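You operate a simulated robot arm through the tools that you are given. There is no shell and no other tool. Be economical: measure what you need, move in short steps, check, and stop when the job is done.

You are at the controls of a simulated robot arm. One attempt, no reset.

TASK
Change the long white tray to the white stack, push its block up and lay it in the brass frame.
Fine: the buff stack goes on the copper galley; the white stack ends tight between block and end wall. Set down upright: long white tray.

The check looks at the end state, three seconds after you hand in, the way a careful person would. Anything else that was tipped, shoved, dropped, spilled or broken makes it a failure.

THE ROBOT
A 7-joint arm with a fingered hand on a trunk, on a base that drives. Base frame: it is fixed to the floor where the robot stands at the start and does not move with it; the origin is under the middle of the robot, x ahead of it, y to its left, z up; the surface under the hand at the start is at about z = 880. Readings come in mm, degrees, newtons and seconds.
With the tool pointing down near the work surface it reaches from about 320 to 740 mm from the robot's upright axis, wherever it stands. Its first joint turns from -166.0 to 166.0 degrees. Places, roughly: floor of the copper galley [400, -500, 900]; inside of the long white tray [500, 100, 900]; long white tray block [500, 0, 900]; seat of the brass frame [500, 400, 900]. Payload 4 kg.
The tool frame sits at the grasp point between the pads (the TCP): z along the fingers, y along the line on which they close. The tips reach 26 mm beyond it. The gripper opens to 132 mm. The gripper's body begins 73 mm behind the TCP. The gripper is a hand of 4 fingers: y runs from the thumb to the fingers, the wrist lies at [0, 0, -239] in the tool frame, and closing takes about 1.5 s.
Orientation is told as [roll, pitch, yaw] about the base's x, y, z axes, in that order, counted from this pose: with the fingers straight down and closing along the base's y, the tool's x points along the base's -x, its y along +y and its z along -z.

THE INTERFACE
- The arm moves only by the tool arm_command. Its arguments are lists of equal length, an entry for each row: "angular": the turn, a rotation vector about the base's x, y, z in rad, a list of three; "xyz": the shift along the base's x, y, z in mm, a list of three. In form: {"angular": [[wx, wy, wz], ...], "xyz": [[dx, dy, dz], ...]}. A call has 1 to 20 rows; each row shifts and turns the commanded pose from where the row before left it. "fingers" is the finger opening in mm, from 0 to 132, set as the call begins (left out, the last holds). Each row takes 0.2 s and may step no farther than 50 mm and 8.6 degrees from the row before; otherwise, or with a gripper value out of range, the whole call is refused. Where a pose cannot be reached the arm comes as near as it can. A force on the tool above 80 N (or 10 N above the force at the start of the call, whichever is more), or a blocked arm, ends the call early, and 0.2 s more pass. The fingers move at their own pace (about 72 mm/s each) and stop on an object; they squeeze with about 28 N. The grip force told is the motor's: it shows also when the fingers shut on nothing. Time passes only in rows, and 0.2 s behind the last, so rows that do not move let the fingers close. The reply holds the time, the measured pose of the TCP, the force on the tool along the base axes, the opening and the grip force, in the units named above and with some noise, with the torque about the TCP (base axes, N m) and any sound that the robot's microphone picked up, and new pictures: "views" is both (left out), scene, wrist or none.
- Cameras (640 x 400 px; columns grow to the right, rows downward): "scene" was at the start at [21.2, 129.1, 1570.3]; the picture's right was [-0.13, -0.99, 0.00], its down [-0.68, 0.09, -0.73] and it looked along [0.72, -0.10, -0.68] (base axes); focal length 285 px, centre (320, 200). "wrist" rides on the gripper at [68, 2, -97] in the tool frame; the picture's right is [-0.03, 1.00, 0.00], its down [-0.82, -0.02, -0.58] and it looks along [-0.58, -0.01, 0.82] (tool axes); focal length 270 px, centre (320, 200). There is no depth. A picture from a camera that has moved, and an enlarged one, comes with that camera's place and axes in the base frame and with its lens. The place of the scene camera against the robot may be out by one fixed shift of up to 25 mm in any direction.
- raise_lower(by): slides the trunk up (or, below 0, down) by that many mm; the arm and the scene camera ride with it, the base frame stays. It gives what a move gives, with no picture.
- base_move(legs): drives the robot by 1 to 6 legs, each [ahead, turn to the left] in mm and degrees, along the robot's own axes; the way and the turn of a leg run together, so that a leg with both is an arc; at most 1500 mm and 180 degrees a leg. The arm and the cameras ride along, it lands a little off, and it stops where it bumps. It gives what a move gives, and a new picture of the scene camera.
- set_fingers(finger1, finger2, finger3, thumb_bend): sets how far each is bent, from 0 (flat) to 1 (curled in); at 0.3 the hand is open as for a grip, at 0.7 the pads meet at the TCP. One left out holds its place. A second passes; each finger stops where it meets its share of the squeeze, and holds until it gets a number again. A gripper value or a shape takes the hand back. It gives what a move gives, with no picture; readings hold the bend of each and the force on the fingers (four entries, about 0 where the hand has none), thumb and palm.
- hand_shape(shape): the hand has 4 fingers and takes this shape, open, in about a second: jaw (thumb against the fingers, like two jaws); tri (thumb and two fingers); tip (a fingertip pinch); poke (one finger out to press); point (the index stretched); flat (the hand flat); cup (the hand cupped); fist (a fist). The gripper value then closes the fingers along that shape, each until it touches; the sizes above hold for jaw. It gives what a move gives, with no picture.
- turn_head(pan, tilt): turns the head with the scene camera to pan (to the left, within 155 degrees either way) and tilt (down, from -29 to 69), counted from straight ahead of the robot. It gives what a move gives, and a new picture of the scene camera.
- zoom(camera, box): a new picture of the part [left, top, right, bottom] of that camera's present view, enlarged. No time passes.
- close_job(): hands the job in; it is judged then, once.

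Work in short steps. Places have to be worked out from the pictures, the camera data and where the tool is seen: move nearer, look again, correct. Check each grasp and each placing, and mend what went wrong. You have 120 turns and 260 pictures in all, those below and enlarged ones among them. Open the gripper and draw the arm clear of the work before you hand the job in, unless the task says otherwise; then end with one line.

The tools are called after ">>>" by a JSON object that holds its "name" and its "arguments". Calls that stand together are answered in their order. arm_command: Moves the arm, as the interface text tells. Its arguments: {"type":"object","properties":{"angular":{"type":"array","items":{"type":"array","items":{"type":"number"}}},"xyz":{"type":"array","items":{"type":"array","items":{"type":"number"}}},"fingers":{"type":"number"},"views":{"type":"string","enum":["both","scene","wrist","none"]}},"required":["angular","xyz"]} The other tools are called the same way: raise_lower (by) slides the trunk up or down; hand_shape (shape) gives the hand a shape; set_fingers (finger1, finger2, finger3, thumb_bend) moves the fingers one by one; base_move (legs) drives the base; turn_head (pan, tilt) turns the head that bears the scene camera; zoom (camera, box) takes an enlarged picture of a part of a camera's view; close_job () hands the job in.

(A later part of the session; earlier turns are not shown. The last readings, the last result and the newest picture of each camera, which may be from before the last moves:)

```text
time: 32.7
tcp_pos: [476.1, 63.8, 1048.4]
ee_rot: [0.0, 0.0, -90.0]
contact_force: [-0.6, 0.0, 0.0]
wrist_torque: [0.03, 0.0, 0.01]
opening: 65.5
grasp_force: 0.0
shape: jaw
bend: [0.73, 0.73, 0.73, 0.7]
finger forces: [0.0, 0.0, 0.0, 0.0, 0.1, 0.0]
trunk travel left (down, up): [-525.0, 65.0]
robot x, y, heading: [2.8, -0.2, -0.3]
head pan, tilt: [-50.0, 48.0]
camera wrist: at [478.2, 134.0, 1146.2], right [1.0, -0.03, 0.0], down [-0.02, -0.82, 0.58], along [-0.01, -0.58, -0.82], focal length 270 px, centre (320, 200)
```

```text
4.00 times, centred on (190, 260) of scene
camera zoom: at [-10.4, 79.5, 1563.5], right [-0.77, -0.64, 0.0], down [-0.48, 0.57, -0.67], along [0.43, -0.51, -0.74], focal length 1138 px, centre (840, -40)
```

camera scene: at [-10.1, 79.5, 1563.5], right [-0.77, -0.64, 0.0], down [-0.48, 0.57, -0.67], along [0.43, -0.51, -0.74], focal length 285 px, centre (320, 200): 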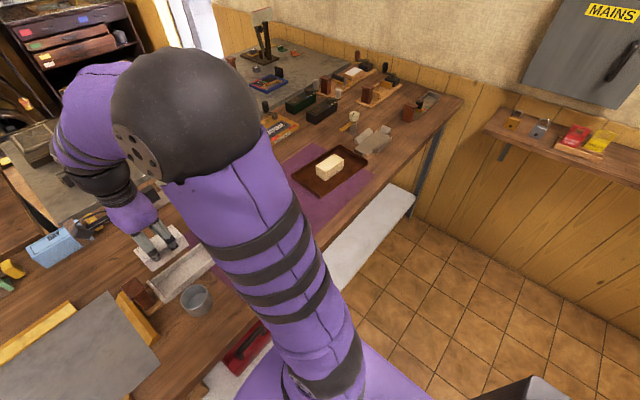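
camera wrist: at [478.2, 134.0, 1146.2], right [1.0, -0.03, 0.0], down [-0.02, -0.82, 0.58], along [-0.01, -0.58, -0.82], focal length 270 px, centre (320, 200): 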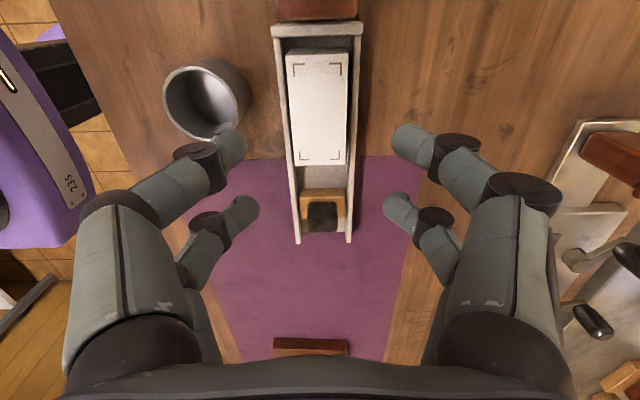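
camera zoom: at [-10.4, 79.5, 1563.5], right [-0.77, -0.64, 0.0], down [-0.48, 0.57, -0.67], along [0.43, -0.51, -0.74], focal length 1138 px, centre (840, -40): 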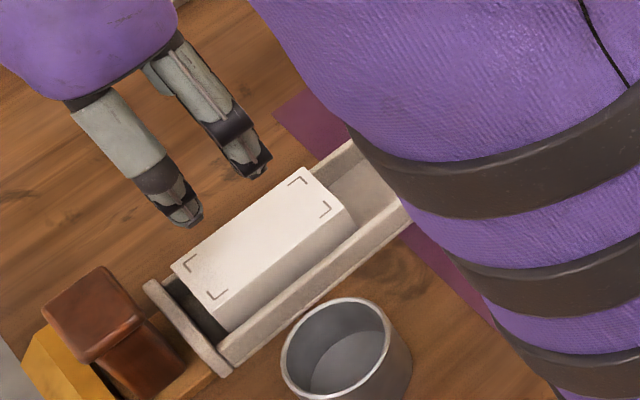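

The white stack sits in the tray with a ~10 mm gap to the end wall. Next I push the block from its open-end side with closed fingers. I go above y≈-105 with the fingers shut and look.

>>> {"name": "arm_command", "arguments": {"angular": [[0, 0, 0], [0, 0, 0], [0, 0, 0], [0, 0, 0], [0, 0, 0], [0, 0, 0]], "xyz": [[0, -35, 0], [0, -35, 0], [0, -35, 0], [0, -35, 0], [0, -29, 0], [0, 0, 0]], "fingers": 0, "views": "both"}}

>>> {"name": "zoom", "arguments": {"camera": "scene", "box": [130, 180, 290, 280]}}

```text
time: 34.1
tcp_pos: [474.3, -104.4, 1049.6]
ee_rot: [0.1, 0.0, -90.0]
contact_force: [-0.4, -0.4, -0.2]
wrist_torque: [-0.01, 0.04, 0.04]
opening: 0.3
grasp_force: 28.0
shape: jaw
bend: [0.62, 0.63, 0.63, 0.7]
finger forces: [0.1, 0.0, 0.0, 0.0, 0.1, 0.1]
trunk travel left (down, up): [-525.0, 65.0]
robot x, y, heading: [-0.5, -1.3, 0.3]
head pan, tilt: [-50.0, 48.0]
camera scene: at [-10.1, 79.3, 1563.5], right [-0.77, -0.64, 0.0], down [-0.48, 0.57, -0.67], along [0.43, -0.51, -0.74], focal length 285 px, centre (320, 200)
camera wrist: at [476.2, -34.2, 1146.2], right [1.0, -0.03, 0.0], down [-0.02, -0.82, 0.58], along [-0.01, -0.58, -0.82], focal length 270 px, centre (320, 200)
```

scene: 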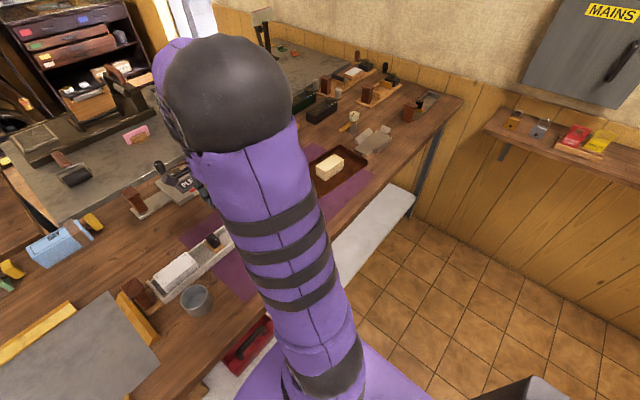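
wrist: 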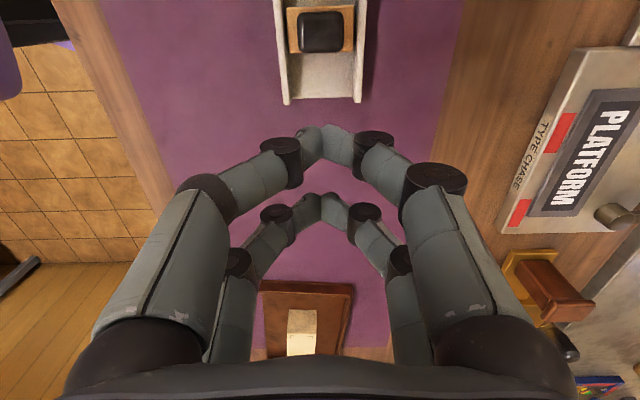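

```text
4.00 times, centred on (210, 230) of scene
camera zoom: at [-10.1, 79.3, 1563.5], right [-0.77, -0.64, 0.0], down [-0.48, 0.57, -0.67], along [0.43, -0.51, -0.74], focal length 1138 px, centre (760, 80)
```

zoom: 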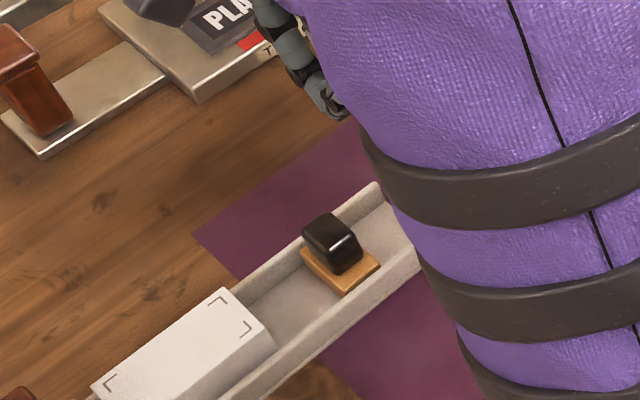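

The block's rear edge is at y≈-62 and the tray end at ≈-100; the closed fingers are centred on the channel. I lower behind the block.

>>> {"name": "arm_command", "arguments": {"angular": [[0, 0, 0], [0, 0, 0], [0, 0, 0], [0, 0, 0], [0, 0, 0], [0, 0, 0]], "xyz": [[0, 0, -35], [0, 0, -35], [0, 0, -25], [0, 0, -15], [0, 0, -10], [0, 0, -5]], "views": "wrist"}}

>>> {"name": "zoom", "arguments": {"camera": "scene", "box": [130, 180, 290, 280]}}

```text
time: 35.5
tcp_pos: [474.7, -104.8, 921.5]
ee_rot: [0.1, 0.0, -90.1]
contact_force: [0.0, -0.8, 0.0]
wrist_torque: [0.03, -0.01, 0.0]
opening: 0.0
grasp_force: 27.7
shape: jaw
bend: [0.62, 0.63, 0.63, 0.7]
finger forces: [0.0, 0.0, 0.0, 0.0, 0.0, 0.0]
trunk travel left (down, up): [-525.0, 65.0]
robot x, y, heading: [2.4, -1.6, 0.0]
head pan, tilt: [-50.0, 48.0]
camera wrist: at [476.4, -34.8, 1019.8], right [1.0, -0.03, 0.0], down [-0.02, -0.82, 0.58], along [-0.01, -0.58, -0.82], focal length 270 px, centre (320, 200)
```

wrist: 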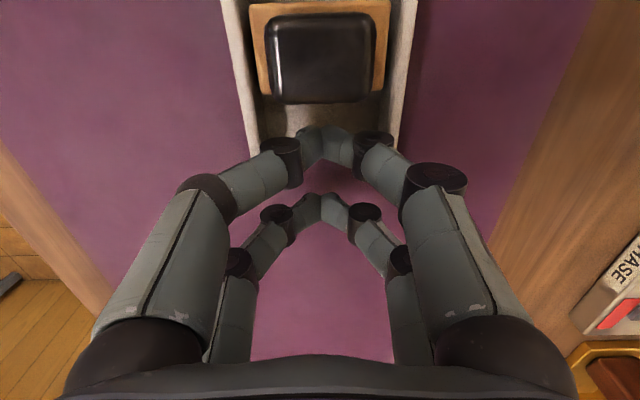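

```text
4.00 times, centred on (210, 230) of scene
camera zoom: at [-10.2, 79.5, 1563.5], right [-0.77, -0.64, 0.0], down [-0.48, 0.57, -0.67], along [0.43, -0.51, -0.74], focal length 1138 px, centre (760, 80)
```

zoom: 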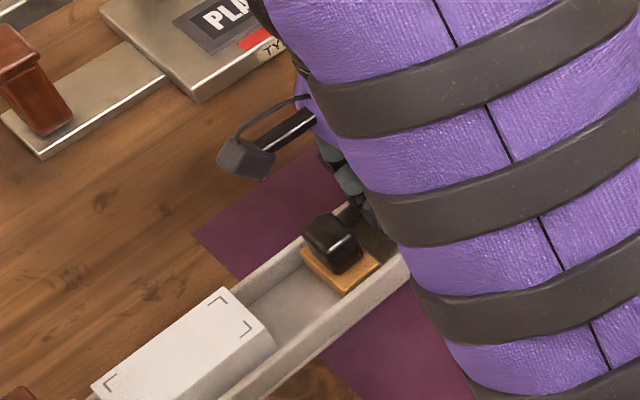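

The fingers stand behind the block without touching. I push +y slowly.

>>> {"name": "arm_command", "arguments": {"angular": [[0, 0, 0], [0, 0, 0], [0, 0, 0], [0, 0, 0], [0, 0, 0], [0, 0, 0], [0, 0, 0], [0, 0, 0], [0, 0, 0]], "xyz": [[0, 5, 0], [0, 5, 0], [0, 5, 0], [0, 5, 0], [0, 5, 0], [0, 5, 0], [0, 5, 0], [0, 5, 0], [0, 5, 0]], "views": "wrist"}}

>>> {"name": "zoom", "arguments": {"camera": "scene", "box": [110, 190, 270, 290]}}

```text
time: 37.5
tcp_pos: [475.7, -59.2, 921.4]
ee_rot: [0.1, 0.0, -89.9]
contact_force: [0.4, -1.5, 1.2]
wrist_torque: [-0.04, -0.04, -0.03]
opening: 0.1
grasp_force: 27.7
shape: jaw
bend: [0.62, 0.63, 0.63, 0.7]
finger forces: [0.1, 0.1, 0.0, 0.1, 0.1, 0.0]
trunk travel left (down, up): [-525.0, 65.0]
robot x, y, heading: [-2.8, -0.9, -0.1]
head pan, tilt: [-50.0, 48.0]
camera wrist: at [476.2, 10.7, 1019.1], right [1.0, -0.02, 0.0], down [-0.02, -0.82, 0.58], along [-0.01, -0.58, -0.82], focal length 270 px, centre (320, 200)
```

wrist: 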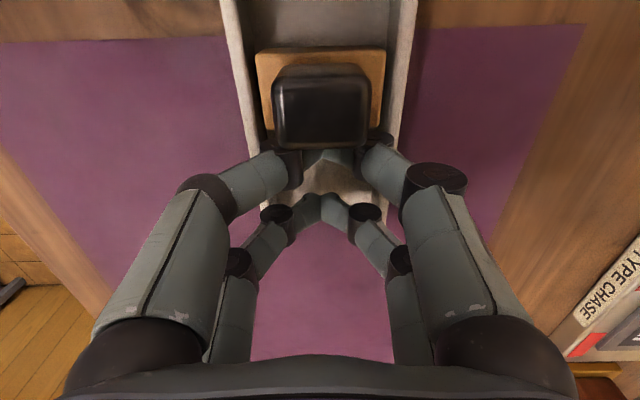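

```text
4.00 times, centred on (190, 240) of scene
camera zoom: at [-10.1, 79.3, 1563.5], right [-0.77, -0.64, 0.0], down [-0.48, 0.57, -0.67], along [0.43, -0.51, -0.74], focal length 1138 px, centre (840, 40)
```

zoom: 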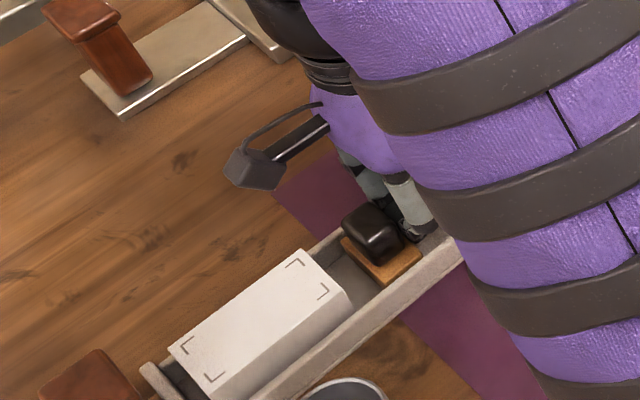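

The block slides well with only ~1.5 N; about 20 mm to the stack and 10 mm more to the wall. I go on.

>>> {"name": "arm_command", "arguments": {"angular": [[0, 0, 0], [0, 0, 0], [0, 0, 0], [0, 0, 0], [0, 0, 0], [0, 0, 0], [0, 0, 0]], "xyz": [[0, 4, 0], [0, 4, 0], [0, 4, 0], [0, 3, 0], [0, 3, 0], [0, 2, 0], [0, 2, 0]], "views": "wrist"}}

>>> {"name": "zoom", "arguments": {"camera": "scene", "box": [110, 200, 270, 300]}}

```text
time: 39.1
tcp_pos: [474.5, -37.8, 922.6]
ee_rot: [0.1, 0.0, -89.9]
contact_force: [0.2, -0.8, 0.6]
wrist_torque: [-0.04, 0.0, -0.01]
opening: 0.1
grasp_force: 28.0
shape: jaw
bend: [0.62, 0.63, 0.63, 0.7]
finger forces: [0.0, 0.0, 0.0, 0.0, 0.1, 0.1]
trunk travel left (down, up): [-525.0, 65.0]
robot x, y, heading: [-0.2, -1.1, 0.1]
head pan, tilt: [-50.0, 48.0]
camera wrist: at [476.4, 32.6, 1019.5], right [1.0, -0.02, 0.0], down [-0.02, -0.82, 0.58], along [-0.01, -0.58, -0.82], focal length 270 px, centre (320, 200)
```

wrist: 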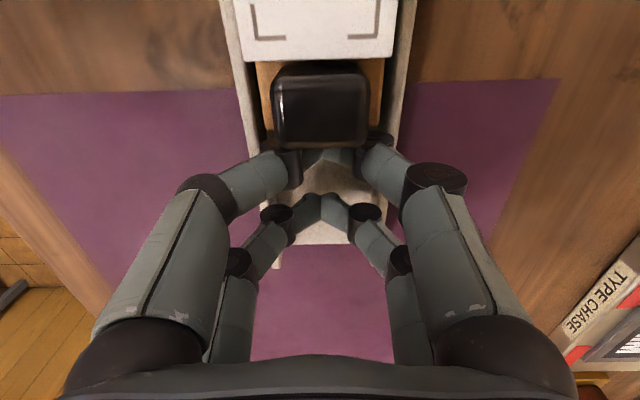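

```text
4.00 times, centred on (190, 250) of scene
camera zoom: at [-10.1, 79.3, 1563.5], right [-0.77, -0.64, 0.0], down [-0.48, 0.57, -0.67], along [0.43, -0.51, -0.74], focal length 1138 px, centre (840, 0)
```

zoom: 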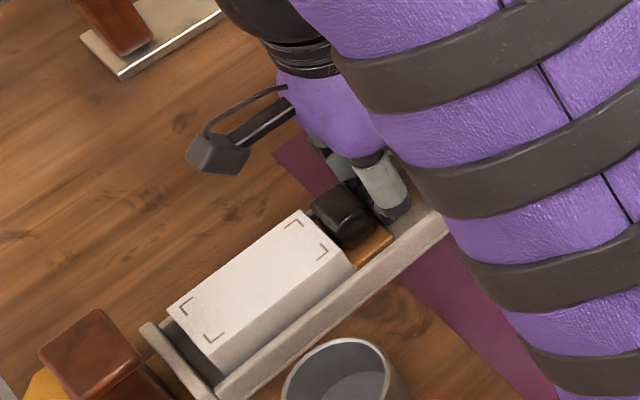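

The block has reached the stack; a gap remains at the end wall. I push on in 2 mm, then 1 mm steps.

>>> {"name": "arm_command", "arguments": {"angular": [[0, 0, 0], [0, 0, 0], [0, 0, 0], [0, 0, 0]], "xyz": [[0, 2, 0], [0, 2, 0], [0, 2, 0], [0, 1, 0]], "views": "none"}}

>>> {"name": "zoom", "arguments": {"camera": "scene", "box": [110, 200, 270, 300]}}

```text
time: 40.1
tcp_pos: [475.6, -30.8, 923.3]
ee_rot: [0.0, 0.0, -90.1]
contact_force: [-0.5, -2.0, 0.2]
wrist_torque: [-0.08, 0.0, 0.01]
opening: 0.0
grasp_force: 27.1
shape: jaw
bend: [0.62, 0.63, 0.63, 0.7]
finger forces: [0.1, 0.0, 0.0, 0.1, 0.0, 0.0]
trunk travel left (down, up): [-525.0, 65.0]
robot x, y, heading: [-0.6, -1.6, 0.1]
head pan, tilt: [-50.0, 48.0]
```

```text
4.00 times, centred on (190, 250) of scene
camera zoom: at [-10.1, 79.3, 1563.5], right [-0.77, -0.64, 0.0], down [-0.48, 0.57, -0.67], along [0.43, -0.51, -0.74], focal length 1138 px, centre (840, 0)
```

zoom: 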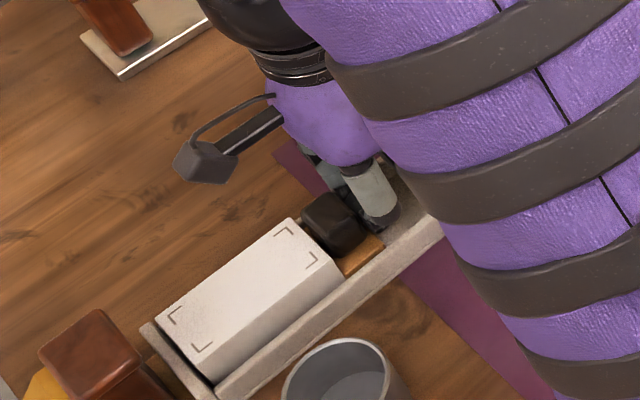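

The gap is nearly closed. I push on 1 mm at a time and watch the force.

>>> {"name": "arm_command", "arguments": {"angular": [[0, 0, 0], [0, 0, 0]], "xyz": [[0, 1, 0], [0, 1, 0]], "views": "none"}}

>>> {"name": "arm_command", "arguments": {"angular": [[0, 0, 0], [0, 0, 0]], "xyz": [[0, 1, 0], [0, 0, 0]], "views": "none"}}

>>> {"name": "zoom", "arguments": {"camera": "scene", "box": [110, 220, 206, 280]}}

```text
time: 40.7
tcp_pos: [475.3, -29.4, 923.0]
ee_rot: [0.0, 0.0, -90.0]
contact_force: [-0.6, -1.5, -0.6]
wrist_torque: [-0.04, -0.02, 0.01]
opening: 0.0
grasp_force: 28.1
shape: jaw
bend: [0.62, 0.63, 0.63, 0.7]
finger forces: [0.1, 0.0, 0.0, 0.1, 0.0, 0.1]
trunk travel left (down, up): [-525.0, 65.0]
robot x, y, heading: [2.2, 0.8, 0.3]
head pan, tilt: [-50.0, 48.0]
```

```text
time: 41.3
tcp_pos: [475.8, -26.8, 923.0]
ee_rot: [0.0, 0.0, -89.9]
contact_force: [0.8, -1.4, 0.2]
wrist_torque: [-0.05, 0.01, 0.02]
opening: 0.0
grasp_force: 27.9
shape: jaw
bend: [0.62, 0.63, 0.63, 0.7]
finger forces: [0.0, 0.0, 0.1, 0.1, 0.0, 0.0]
trunk travel left (down, up): [-525.0, 65.0]
robot x, y, heading: [-2.2, -1.0, -0.0]
head pan, tilt: [-50.0, 48.0]
```

```text
6.67 times, centred on (158, 250) of scene
camera zoom: at [-10.1, 79.2, 1563.5], right [-0.77, -0.64, 0.0], down [-0.48, 0.57, -0.67], along [0.43, -0.51, -0.74], focal length 1897 px, centre (1400, -133)
```

zoom: 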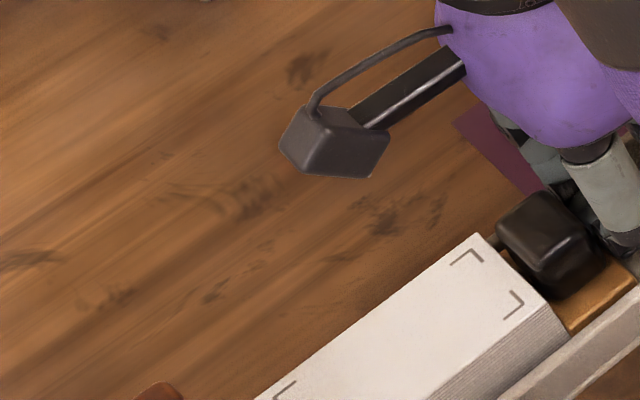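

>>> {"name": "zoom", "arguments": {"camera": "scene", "box": [120, 250, 216, 310]}}

```text
6.67 times, centred on (168, 280) of scene
camera zoom: at [-10.1, 79.2, 1563.5], right [-0.77, -0.64, 0.0], down [-0.48, 0.57, -0.67], along [0.43, -0.51, -0.74], focal length 1897 px, centre (1333, -333)
```

zoom: 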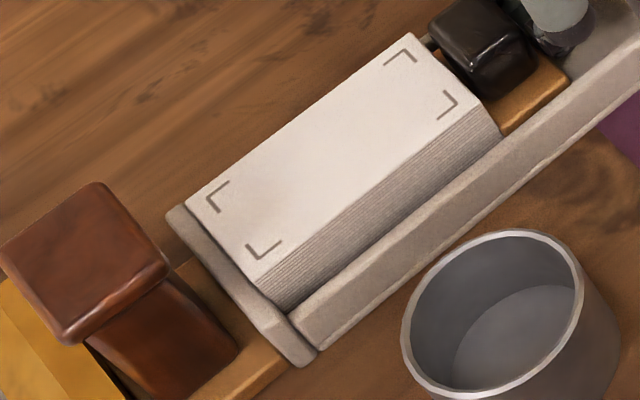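

Nearly touching the end wall. I go on in single millimetres until the force rises.

>>> {"name": "arm_command", "arguments": {"angular": [[0, 0, 0], [0, 0, 0]], "xyz": [[0, 1, 0], [0, 0, 0]], "views": "none"}}

>>> {"name": "arm_command", "arguments": {"angular": [[0, 0, 0], [0, 0, 0]], "xyz": [[0, 1, 0], [0, 0, 0]], "views": "none"}}

>>> {"name": "zoom", "arguments": {"camera": "scene", "box": [120, 250, 216, 310]}}

```text
time: 41.9
tcp_pos: [475.1, -26.6, 921.9]
ee_rot: [0.0, 0.0, -90.0]
contact_force: [-0.4, -3.4, 0.3]
wrist_torque: [-0.09, -0.01, -0.01]
opening: 0.0
grasp_force: 28.3
shape: jaw
bend: [0.62, 0.63, 0.63, 0.7]
finger forces: [0.0, 0.0, 0.0, 0.1, 0.0, 0.0]
trunk travel left (down, up): [-525.0, 65.0]
robot x, y, heading: [1.3, -0.5, -0.0]
head pan, tilt: [-50.0, 48.0]
```

```text
time: 42.5
tcp_pos: [475.9, -26.2, 923.8]
ee_rot: [-0.1, -0.1, -90.0]
contact_force: [-0.9, -6.5, -0.1]
wrist_torque: [-0.14, 0.04, 0.01]
opening: 0.0
grasp_force: 27.8
shape: jaw
bend: [0.62, 0.63, 0.63, 0.7]
finger forces: [0.1, 0.0, 0.0, 0.1, 0.0, 0.1]
trunk travel left (down, up): [-525.0, 65.0]
robot x, y, heading: [-3.0, 4.2, 0.3]
head pan, tilt: [-50.0, 48.0]
```

```text
6.67 times, centred on (168, 280) of scene
camera zoom: at [-10.1, 78.8, 1563.5], right [-0.77, -0.64, 0.0], down [-0.48, 0.57, -0.67], along [0.43, -0.51, -0.74], focal length 1897 px, centre (1333, -333)
```

zoom: 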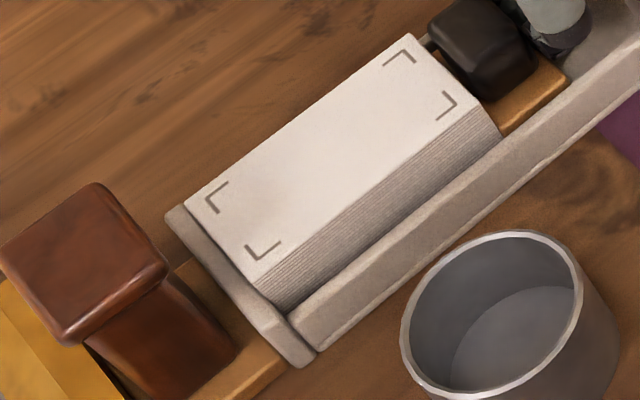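

Force climbed to 6.5 N with the tray unmoved: the stack is tight. I draw back, rise, and turn to look at the brass frame and the brown thing at the tray's end.

>>> {"name": "arm_command", "arguments": {"angular": [[0, 0, 0], [0, 0, 0], [0, 0, 0], [0, 0, 0], [0, 0, 0], [0, 0, 0], [0, 0, 0]], "xyz": [[0, -2, 0], [0, -6, 0], [0, -6, 0], [0, 0, 30], [0, 0, 50], [0, 0, 50], [0, 0, 40]], "views": "wrist"}}

>>> {"name": "turn_head", "arguments": {"pan": 15, "tilt": 48}}

```text
time: 44.1
tcp_pos: [474.7, -39.0, 1091.9]
ee_rot: [0.0, 0.0, -89.9]
contact_force: [-0.6, 0.2, 1.0]
wrist_torque: [0.01, -0.02, 0.01]
opening: 0.0
grasp_force: 27.9
shape: jaw
bend: [0.62, 0.63, 0.63, 0.7]
finger forces: [0.0, 0.1, 0.1, 0.1, 0.1, 0.0]
trunk travel left (down, up): [-525.0, 65.0]
robot x, y, heading: [-3.1, 0.1, -0.2]
head pan, tilt: [-50.0, 48.0]
camera wrist: at [475.1, 31.2, 1189.0], right [1.0, -0.03, 0.0], down [-0.02, -0.82, 0.58], along [-0.01, -0.58, -0.82], focal length 270 px, centre (320, 200)
```

wrist: 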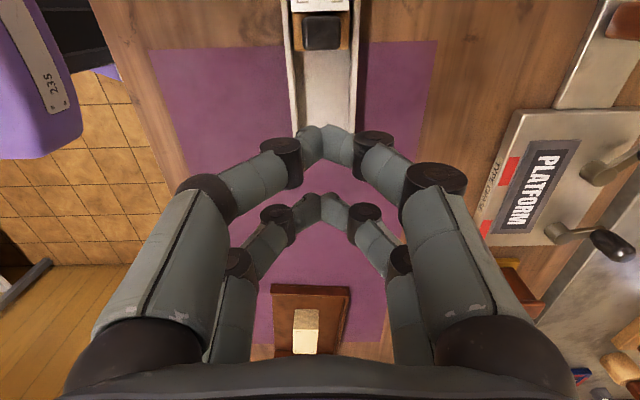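

```text
time: 45.5
tcp_pos: [474.3, -38.8, 1091.4]
ee_rot: [0.0, 0.0, -90.1]
contact_force: [-0.8, 0.3, 1.4]
wrist_torque: [-0.01, 0.05, 0.0]
opening: 0.2
grasp_force: 27.9
shape: jaw
bend: [0.62, 0.63, 0.63, 0.7]
finger forces: [0.0, 0.1, 0.0, 0.0, 0.1, 0.1]
trunk travel left (down, up): [-525.0, 65.0]
robot x, y, heading: [-0.3, -0.6, -0.1]
head pan, tilt: [15.0, 48.0]
camera scene: at [15.4, 160.2, 1563.5], right [0.26, -0.97, 0.0], down [-0.72, -0.19, -0.67], along [0.65, 0.17, -0.74], focal length 285 px, centre (320, 200)
```

scene: 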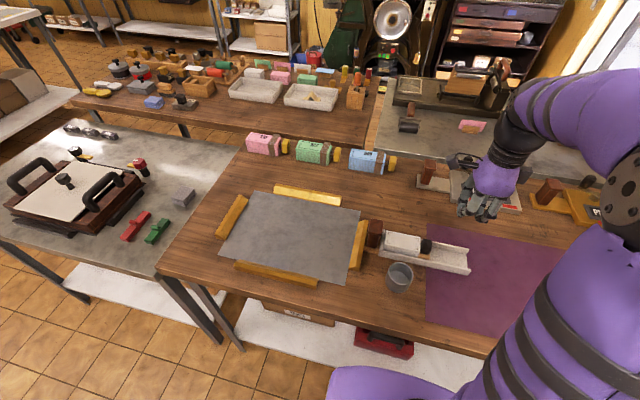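

I enlarge the frame and the tray end.

>>> {"name": "zoom", "arguments": {"camera": "scene", "box": [200, 170, 392, 290]}}

>>> {"name": "zoom", "arguments": {"camera": "scene", "box": [340, 210, 484, 300]}}

```text
3.33 times, centred on (296, 230) of scene
camera zoom: at [15.4, 160.2, 1563.5], right [0.26, -0.97, 0.0], down [-0.72, -0.19, -0.67], along [0.65, 0.17, -0.74], focal length 948 px, centre (400, 100)
```

zoom: 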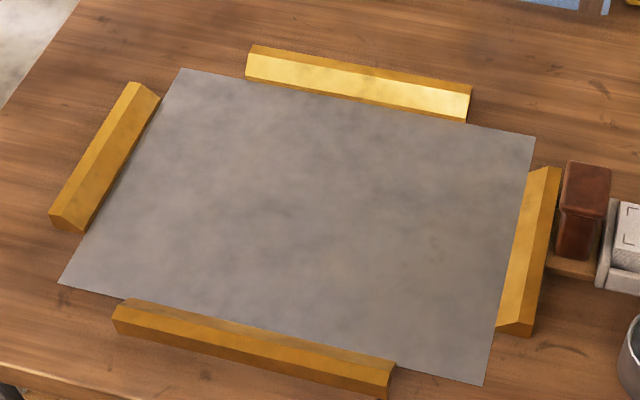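

```text
4.44 times, centred on (412, 255) of scene
camera zoom: at [15.4, 160.2, 1563.5], right [0.26, -0.97, 0.0], down [-0.72, -0.19, -0.67], along [0.65, 0.17, -0.74], focal length 1265 px, centre (-89, -44)
```

zoom: 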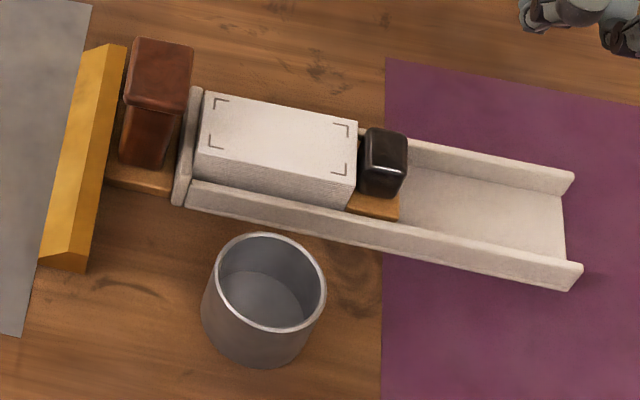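

The brown grip stands on a base joined to the tray's end wall, so it is likely part of the tray (overall about y=-100 to 168, 69 mm wide). The frame interior spans about 360×258 mm centred near (465,380), so the tray fits lengthwise along y. I will grip the tray across its side walls near y≈25, clear of the cup.

>>> {"name": "arm_command", "arguments": {"angular": [[0, 0, 0], [0, 0, 0], [0, 0, 0], [0, 0, 0], [0, 0, 0], [0, 0, 0]], "xyz": [[0.5, 22, 0], [0.5, 22, 0], [0, 20, -20], [0, 0, -40], [0, 0, -35], [0, 0, -20]], "fingers": 94, "views": "both"}}

>>> {"name": "zoom", "arguments": {"camera": "scene", "box": [340, 190, 484, 280]}}

```text
time: 46.9
tcp_pos: [477.2, 24.5, 977.8]
ee_rot: [0.2, 0.0, -90.0]
contact_force: [0.5, -0.1, -0.5]
wrist_torque: [-0.03, 0.02, 0.0]
opening: 94.1
grasp_force: 0.0
shape: jaw
bend: [0.67, 0.67, 0.67, 0.56]
finger forces: [0.1, 0.0, 0.0, 0.0, 0.1, 0.0]
trunk travel left (down, up): [-525.0, 65.0]
robot x, y, heading: [-0.1, 4.6, -0.0]
head pan, tilt: [15.0, 48.0]
camera scene: at [15.5, 160.2, 1563.5], right [0.26, -0.97, 0.0], down [-0.72, -0.19, -0.67], along [0.65, 0.17, -0.74], focal length 285 px, centre (320, 200)
camera wrist: at [478.1, 94.2, 1074.3], right [1.0, -0.03, 0.0], down [-0.02, -0.82, 0.58], along [-0.01, -0.58, -0.82], focal length 270 px, centre (320, 200)
```

scene: 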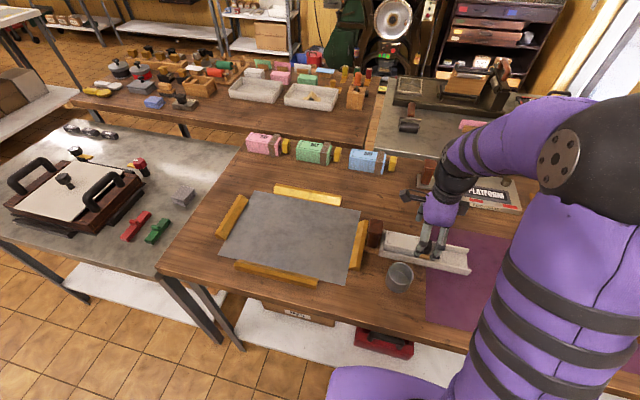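
wrist: 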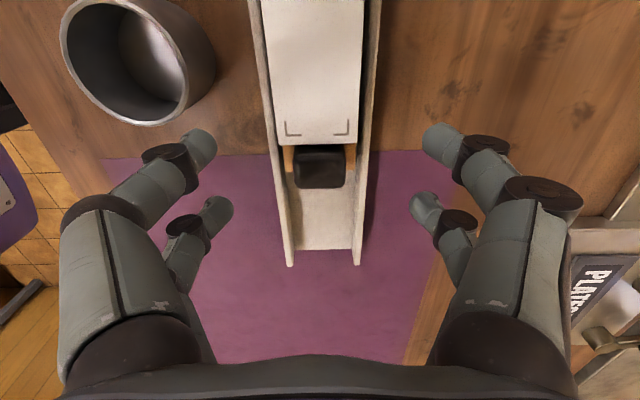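

```text
4.44 times, centred on (412, 235) of scene
camera zoom: at [15.5, 160.2, 1563.5], right [0.26, -0.97, 0.0], down [-0.72, -0.19, -0.67], along [0.65, 0.17, -0.74], focal length 1265 px, centre (-89, 44)
```

zoom: 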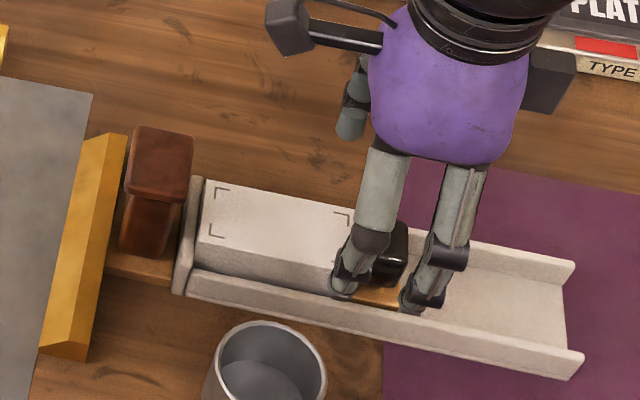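

The hand straddles the tray's centre line, clear of the cup. I lower with the fingers at 90 mm along the outer walls, watching force.

>>> {"name": "arm_command", "arguments": {"angular": [[0, 0, 0], [0, 0, 0], [0, 0, 0], [0, 0, 0]], "xyz": [[-0.5, 3, -20], [0, 0, -16], [0, 0, -12], [0, 0, -8]], "fingers": 90, "views": "wrist"}}

>>> {"name": "zoom", "arguments": {"camera": "scene", "box": [340, 190, 484, 280]}}

```text
time: 47.9
tcp_pos: [477.2, 27.0, 920.9]
ee_rot: [0.0, 0.0, -90.1]
contact_force: [0.6, -0.5, -0.4]
wrist_torque: [-0.01, 0.01, 0.0]
opening: 90.4
grasp_force: 0.1
shape: jaw
bend: [0.68, 0.68, 0.68, 0.6]
finger forces: [0.0, 0.0, 0.0, 0.1, 0.1, 0.0]
trunk travel left (down, up): [-525.0, 65.0]
robot x, y, heading: [5.0, 0.1, -0.1]
head pan, tilt: [15.0, 48.0]
camera wrist: at [478.1, 97.1, 1017.8], right [1.0, -0.03, 0.0], down [-0.02, -0.82, 0.58], along [-0.01, -0.58, -0.82], focal length 270 px, centre (320, 200)
```

wrist: 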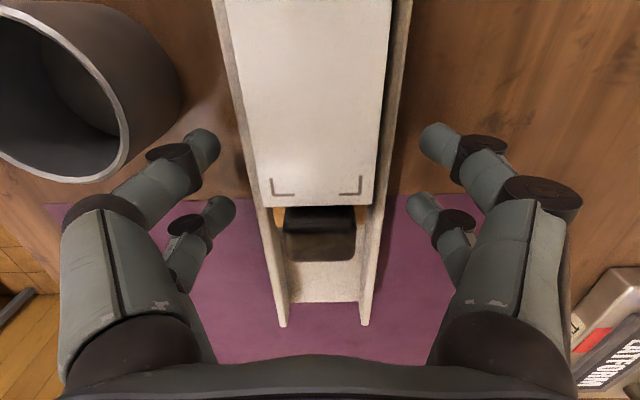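

```text
4.44 times, centred on (412, 235) of scene
camera zoom: at [15.5, 160.2, 1563.5], right [0.26, -0.97, 0.0], down [-0.72, -0.19, -0.67], along [0.65, 0.17, -0.74], focal length 1265 px, centre (-89, 44)
```

zoom: 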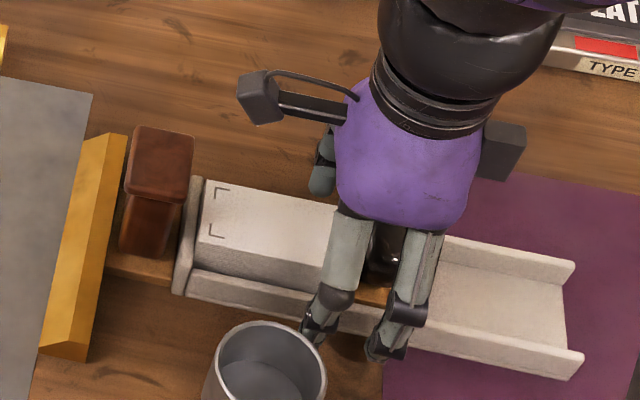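

Fingers are outside both walls. I go down 8 mm more and close on the tray walls.

>>> {"name": "arm_command", "arguments": {"angular": [[0, 0, 0], [0, 0, 0]], "xyz": [[0, 0, -5], [0, 0, -3]], "views": "none"}}

>>> {"name": "arm_command", "arguments": {"angular": [[0, 0, 0], [0, 0, 0], [0, 0, 0], [0, 0, 0], [0, 0, 0], [0, 0, 0]], "xyz": [[0, 0, 0], [0, 0, 0], [0, 0, 0], [0, 0, 0], [0, 0, 0], [0, 0, 0]], "fingers": 50, "views": "wrist"}}

>>> {"name": "zoom", "arguments": {"camera": "scene", "box": [340, 190, 484, 280]}}

```text
time: 48.5
tcp_pos: [476.7, 26.9, 914.4]
ee_rot: [0.0, -0.1, -90.1]
contact_force: [-0.2, -0.3, 0.2]
wrist_torque: [0.0, 0.02, 0.02]
opening: 90.5
grasp_force: 0.2
shape: jaw
bend: [0.68, 0.68, 0.68, 0.6]
finger forces: [0.0, 0.1, 0.0, 0.1, 0.1, 0.0]
trunk travel left (down, up): [-525.0, 65.0]
robot x, y, heading: [6.1, -5.3, -0.0]
head pan, tilt: [15.0, 48.0]
```

```text
time: 49.9
tcp_pos: [475.9, 27.4, 914.0]
ee_rot: [0.0, 0.0, -90.1]
contact_force: [0.2, -0.5, -0.3]
wrist_torque: [0.01, 0.04, 0.0]
opening: 60.8
grasp_force: 28.4
shape: jaw
bend: [0.73, 0.73, 0.73, 0.7]
finger forces: [25.4, 25.5, 25.2, 0.0, 26.0, 0.1]
trunk travel left (down, up): [-525.0, 65.0]
robot x, y, heading: [-2.1, 2.0, 0.1]
head pan, tilt: [15.0, 48.0]
camera wrist: at [477.4, 97.6, 1010.5], right [1.0, -0.03, 0.0], down [-0.02, -0.82, 0.58], along [-0.01, -0.58, -0.82], focal length 270 px, centre (320, 200)
```

wrist: 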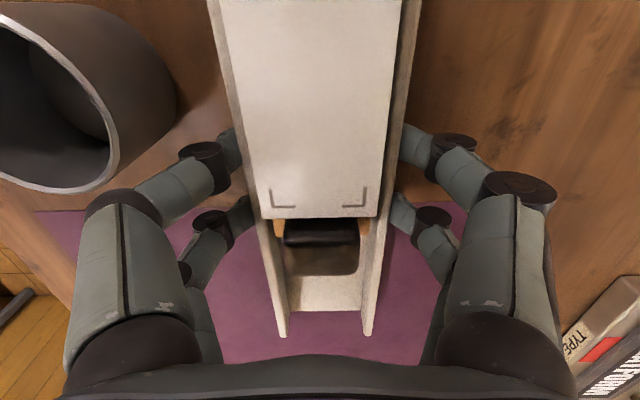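

```text
4.44 times, centred on (412, 235) of scene
camera zoom: at [15.5, 160.2, 1563.5], right [0.26, -0.97, 0.0], down [-0.72, -0.19, -0.67], along [0.65, 0.17, -0.74], focal length 1265 px, centre (-89, 44)
```

zoom: 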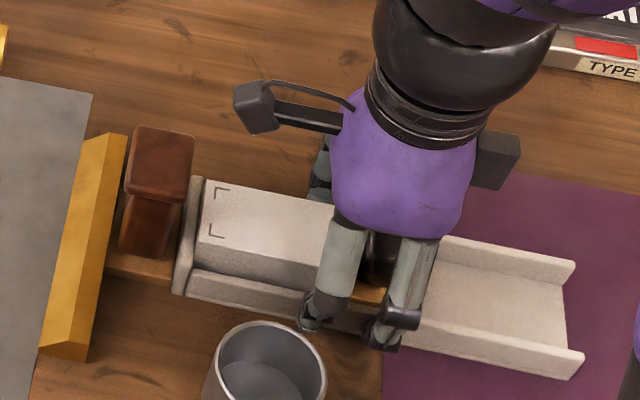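

Grip of 28 N on the tray walls. I lift 12 mm slowly and check tilt and torque.

>>> {"name": "arm_command", "arguments": {"angular": [[0, 0, 0], [0, 0, 0], [0, 0, 0], [0, 0, 0], [0, 0, 0]], "xyz": [[0, 0, 2], [0, 0, 3], [0, 0, 3], [0, 0, 4], [0, 0, 0]], "views": "wrist"}}

>>> {"name": "zoom", "arguments": {"camera": "scene", "box": [340, 190, 484, 280]}}

```text
time: 51.0
tcp_pos: [476.5, 27.9, 924.9]
ee_rot: [0.0, 0.0, -90.0]
contact_force: [-1.0, -0.5, -3.9]
wrist_torque: [-0.26, -0.01, -0.01]
opening: 60.7
grasp_force: 27.7
shape: jaw
bend: [0.73, 0.73, 0.73, 0.7]
finger forces: [25.7, 26.7, 26.5, 0.0, 25.8, 0.0]
trunk travel left (down, up): [-525.0, 65.0]
robot x, y, heading: [3.5, -0.8, 0.1]
head pan, tilt: [15.0, 48.0]
camera wrist: at [477.4, 97.8, 1022.6], right [1.0, -0.03, 0.0], down [-0.02, -0.82, 0.58], along [-0.01, -0.58, -0.82], focal length 270 px, centre (320, 200)
```

wrist: 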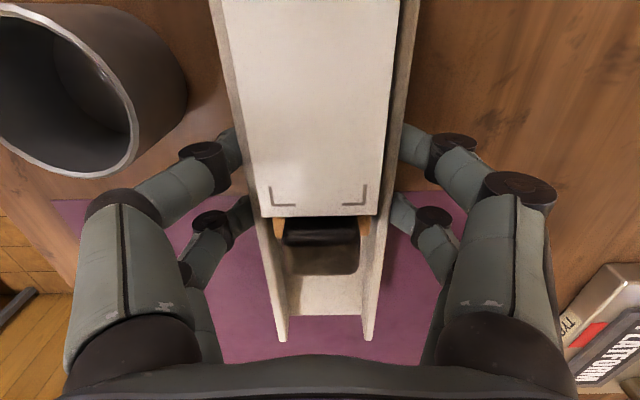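

```text
4.44 times, centred on (412, 235) of scene
camera zoom: at [15.7, 160.1, 1563.5], right [0.26, -0.97, 0.0], down [-0.72, -0.19, -0.67], along [0.65, 0.17, -0.74], focal length 1265 px, centre (-89, 44)
```

zoom: 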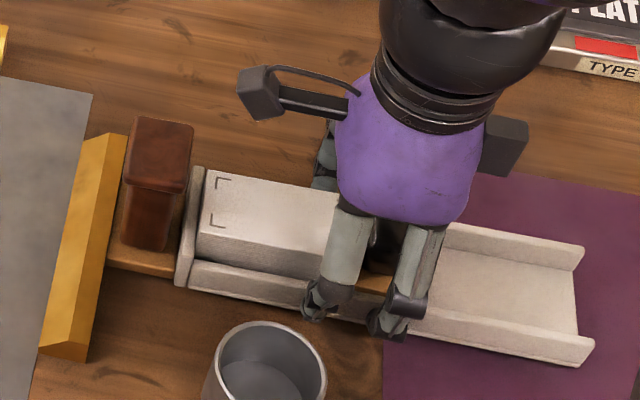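

The grip is part of the tray (it rose with it). The tray droops slightly toward the grip end, which keeps the stack against the end wall. I lift a little more to see if the droop is stable.

>>> {"name": "arm_command", "arguments": {"angular": [[0, 0, 0], [0, 0, 0], [0, 0, 0], [0, 0, 0]], "xyz": [[0, 0, 4], [0, 0, 5], [0, 0, 6], [0, 0, 0]], "views": "wrist"}}

>>> {"name": "zoom", "arguments": {"camera": "scene", "box": [340, 190, 484, 280]}}

```text
time: 52.0
tcp_pos: [477.7, 26.3, 940.2]
ee_rot: [-0.1, 0.0, -90.0]
contact_force: [-0.2, -0.2, -3.3]
wrist_torque: [-0.17, 0.0, 0.02]
opening: 60.6
grasp_force: 28.2
shape: jaw
bend: [0.73, 0.73, 0.73, 0.7]
finger forces: [25.6, 26.6, 26.3, 0.0, 25.9, 0.0]
trunk travel left (down, up): [-525.0, 65.0]
robot x, y, heading: [-5.5, -2.9, -0.2]
head pan, tilt: [15.0, 48.0]
camera wrist: at [477.6, 97.5, 1037.8], right [1.0, -0.03, 0.0], down [-0.02, -0.82, 0.58], along [-0.01, -0.58, -0.82], focal length 270 px, centre (320, 200)
```

wrist: 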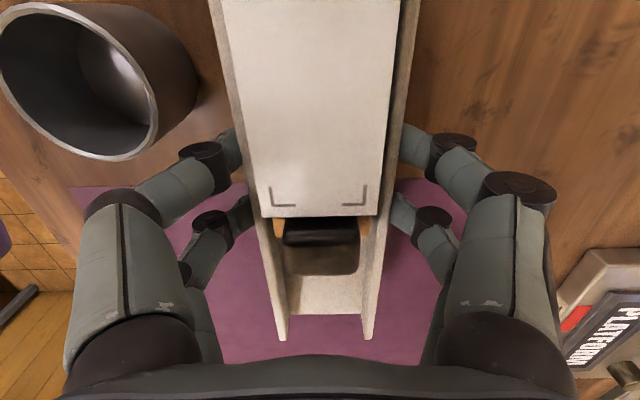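

```text
4.44 times, centred on (412, 235) of scene
camera zoom: at [15.6, 160.3, 1563.5], right [0.26, -0.97, 0.0], down [-0.72, -0.19, -0.67], along [0.65, 0.17, -0.74], focal length 1265 px, centre (-89, 44)
```

zoom: 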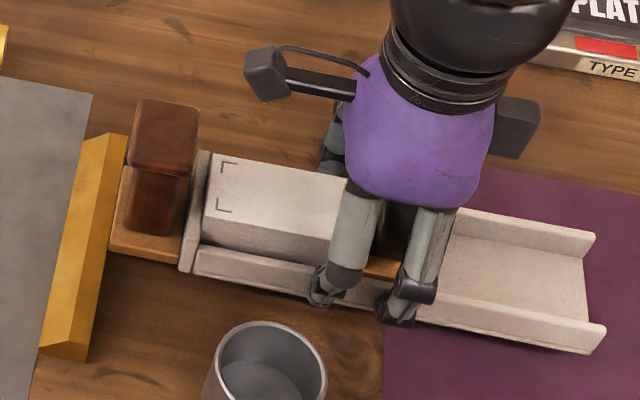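

Now fully lifted and steady (≈3.5 N, small droop). I raise it further and carry it gently +y over the brass bar.

>>> {"name": "arm_command", "arguments": {"angular": [[0, 0, 0], [0, 0, 0], [0, 0, 0], [0, 0, 0], [0, 0, 0], [0, 0, 0], [0, 0, 0], [0, 0, 0], [0, 0, 0], [0, 0, 0], [0, 0, 0], [0, 0, 0], [0, 0, 0], [0, 0, 0], [0, 0, 0]], "xyz": [[0, 0, 8], [0, 0, 14], [0, 0, 16], [0, 0, 14], [0, 0, 8], [0, 5, 0], [0, 10, 0], [0, 16, 0], [0, 20, 0], [0, 20, 0], [0, 20, 0], [0, 20, 0], [0, 16, 0], [0, 10, 0], [0, 5, 0]], "views": "both"}}

```text
time: 55.2
tcp_pos: [477.4, 170.1, 1001.0]
ee_rot: [0.0, -0.1, -90.1]
contact_force: [-0.3, 0.3, -4.3]
wrist_torque: [-0.2, -0.02, -0.02]
opening: 60.6
grasp_force: 27.9
shape: jaw
bend: [0.73, 0.73, 0.73, 0.7]
finger forces: [25.6, 26.5, 26.3, 0.0, 25.8, 0.0]
trunk travel left (down, up): [-525.0, 65.0]
robot x, y, heading: [-0.9, 5.1, -0.1]
head pan, tilt: [15.0, 48.0]
camera scene: at [15.7, 160.4, 1563.4], right [0.26, -0.97, 0.0], down [-0.72, -0.19, -0.67], along [0.65, 0.17, -0.74], focal length 285 px, centre (320, 200)
camera wrist: at [478.2, 240.6, 1097.3], right [1.0, -0.03, 0.0], down [-0.02, -0.82, 0.58], along [-0.01, -0.58, -0.82], focal length 270 px, centre (320, 200)
```

scene: 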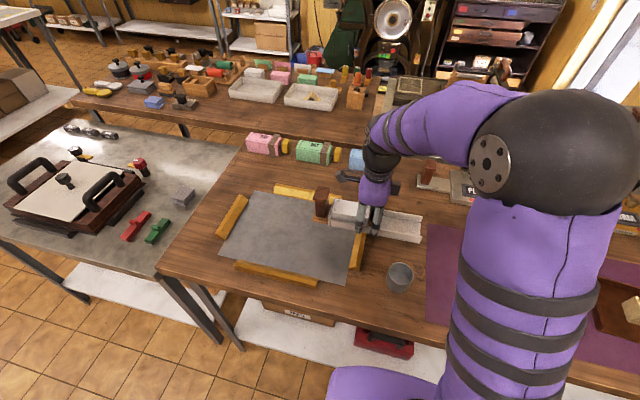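
wrist: 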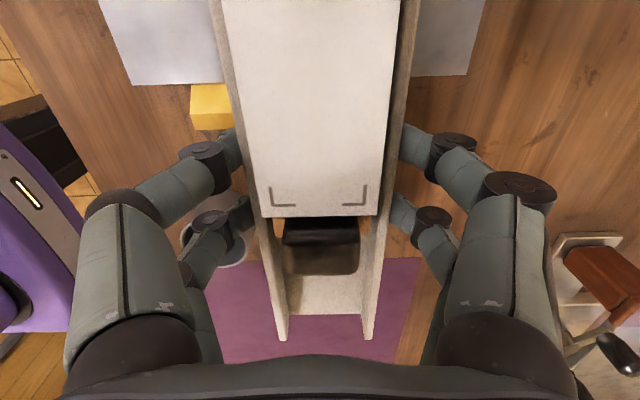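

Steady. The sheet spans x≈336–588 and its right edge is y≈195, as estimated. I carry on to the frame's middle: 200 mm more in +y and 12 mm in -x.

>>> {"name": "arm_command", "arguments": {"angular": [[0, 0, 0], [0, 0, 0], [0, 0, 0], [0, 0, 0], [0, 0, 0], [0, 0, 0], [0, 0, 0], [0, 0, 0], [0, 0, 0], [0, 0, 0], [0, 0, 0], [0, 0, 0], [0, 0, 0]], "xyz": [[0, 5, 0], [-1, 10, 0], [-1, 18, 0], [-1, 20, 0], [-1, 22, 0], [-2, 22, 0], [-2, 22, 0], [-1, 22, 0], [-1, 20, 0], [-1, 18, 0], [-1, 12, 0], [0, 6, 0], [0, 3, 0]], "views": "both"}}

>>> {"name": "zoom", "arguments": {"camera": "scene", "box": [200, 160, 392, 280]}}

```text
time: 58.0
tcp_pos: [463.2, 370.1, 1000.1]
ee_rot: [0.0, -0.2, -89.9]
contact_force: [-1.2, 0.1, -4.6]
wrist_torque: [-0.18, 0.01, -0.02]
opening: 60.7
grasp_force: 28.3
shape: jaw
bend: [0.73, 0.73, 0.73, 0.7]
finger forces: [25.5, 26.3, 26.2, 0.0, 25.7, 0.0]
trunk travel left (down, up): [-525.0, 65.0]
robot x, y, heading: [-1.7, 3.5, 0.1]
head pan, tilt: [15.0, 48.0]
camera scene: at [15.7, 160.6, 1563.4], right [0.26, -0.97, 0.0], down [-0.72, -0.19, -0.67], along [0.65, 0.17, -0.74], focal length 285 px, centre (320, 200)
camera wrist: at [465.1, 440.4, 1097.4], right [1.0, -0.03, 0.0], down [-0.02, -0.82, 0.58], along [-0.02, -0.58, -0.82], focal length 270 px, centre (320, 200)
```

scene: 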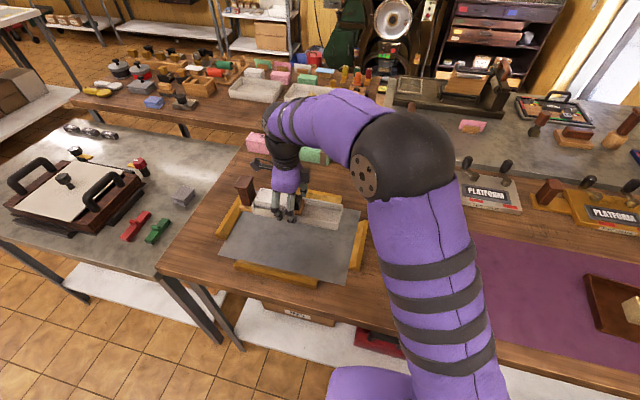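
wrist: 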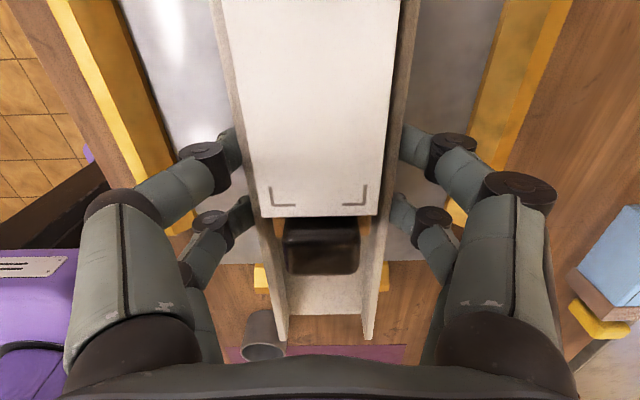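

```text
3.33 times, centred on (296, 220) of scene
camera zoom: at [15.7, 160.6, 1563.4], right [0.26, -0.97, 0.0], down [-0.72, -0.19, -0.67], along [0.65, 0.17, -0.74], focal length 948 px, centre (400, 133)
```

zoom: 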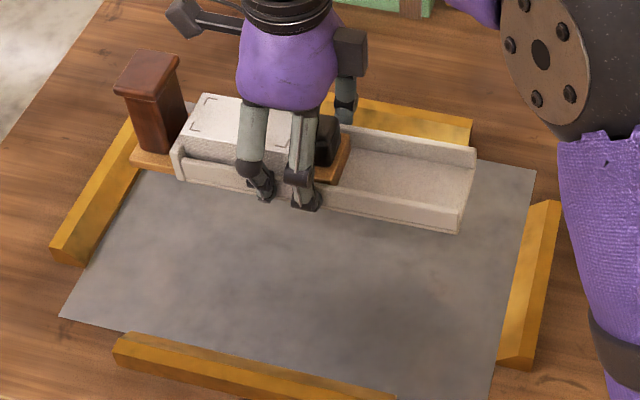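

The tray hangs well inside the bars (≈35–40 mm spare at each end). I level the ~2° droop with a small turn about x and lower to about 12 mm above the seat.

>>> {"name": "arm_command", "arguments": {"angular": [[0.01, 0, 0], [0.01, 0, 0], [0.01, 0, 0], [0.008, 0, 0], [0, 0, 0], [0, 0, 0], [0, 0, 0], [0, 0, 0]], "xyz": [[0, 0, -6], [0, 0, -10], [0, 0, -14], [0, 0, -14], [0, 0, -12], [0, 0, -9], [0, 0, -5], [0, 0, -3]], "views": "both"}}

>>> {"name": "zoom", "arguments": {"camera": "scene", "box": [200, 160, 392, 280]}}

```text
time: 59.9
tcp_pos: [464.5, 370.6, 927.2]
ee_rot: [-0.1, 2.1, -90.0]
contact_force: [-0.5, 0.3, -3.5]
wrist_torque: [-0.2, 0.02, 0.0]
opening: 60.6
grasp_force: 28.4
shape: jaw
bend: [0.73, 0.73, 0.73, 0.7]
finger forces: [25.5, 26.3, 26.2, 0.1, 25.7, 0.0]
trunk travel left (down, up): [-525.0, 65.0]
robot x, y, heading: [-0.9, 1.8, -0.3]
head pan, tilt: [15.0, 48.0]
camera scene: at [15.7, 160.6, 1563.4], right [0.26, -0.97, 0.0], down [-0.72, -0.19, -0.67], along [0.65, 0.17, -0.74], focal length 285 px, centre (320, 200)
camera wrist: at [465.3, 436.8, 1026.9], right [1.0, -0.03, 0.0], down [-0.02, -0.84, 0.55], along [-0.01, -0.55, -0.84], focal length 270 px, centre (320, 200)
```

scene: 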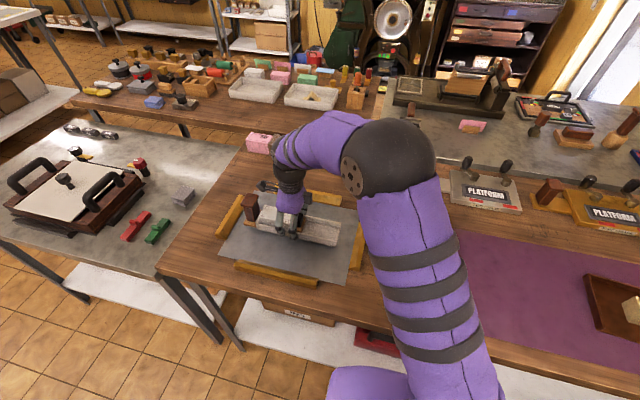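
wrist: 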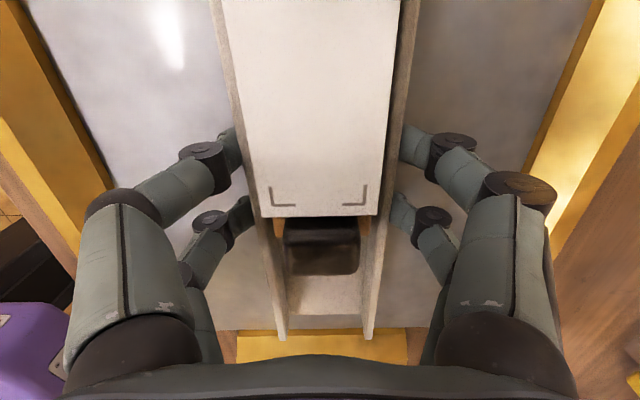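

```text
3.33 times, centred on (296, 220) of scene
camera zoom: at [15.7, 160.6, 1563.4], right [0.26, -0.97, 0.0], down [-0.72, -0.19, -0.67], along [0.65, 0.17, -0.74], focal length 948 px, centre (400, 133)
```

zoom: 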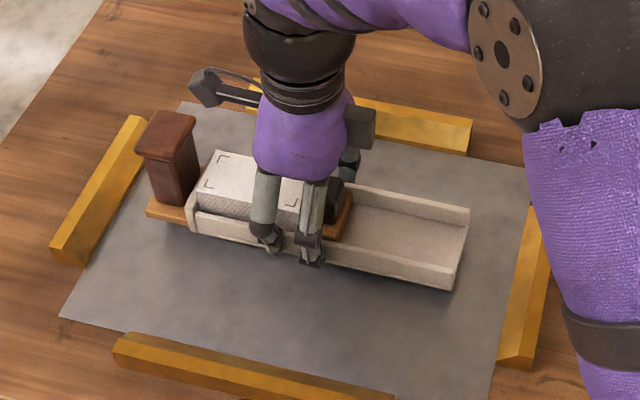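

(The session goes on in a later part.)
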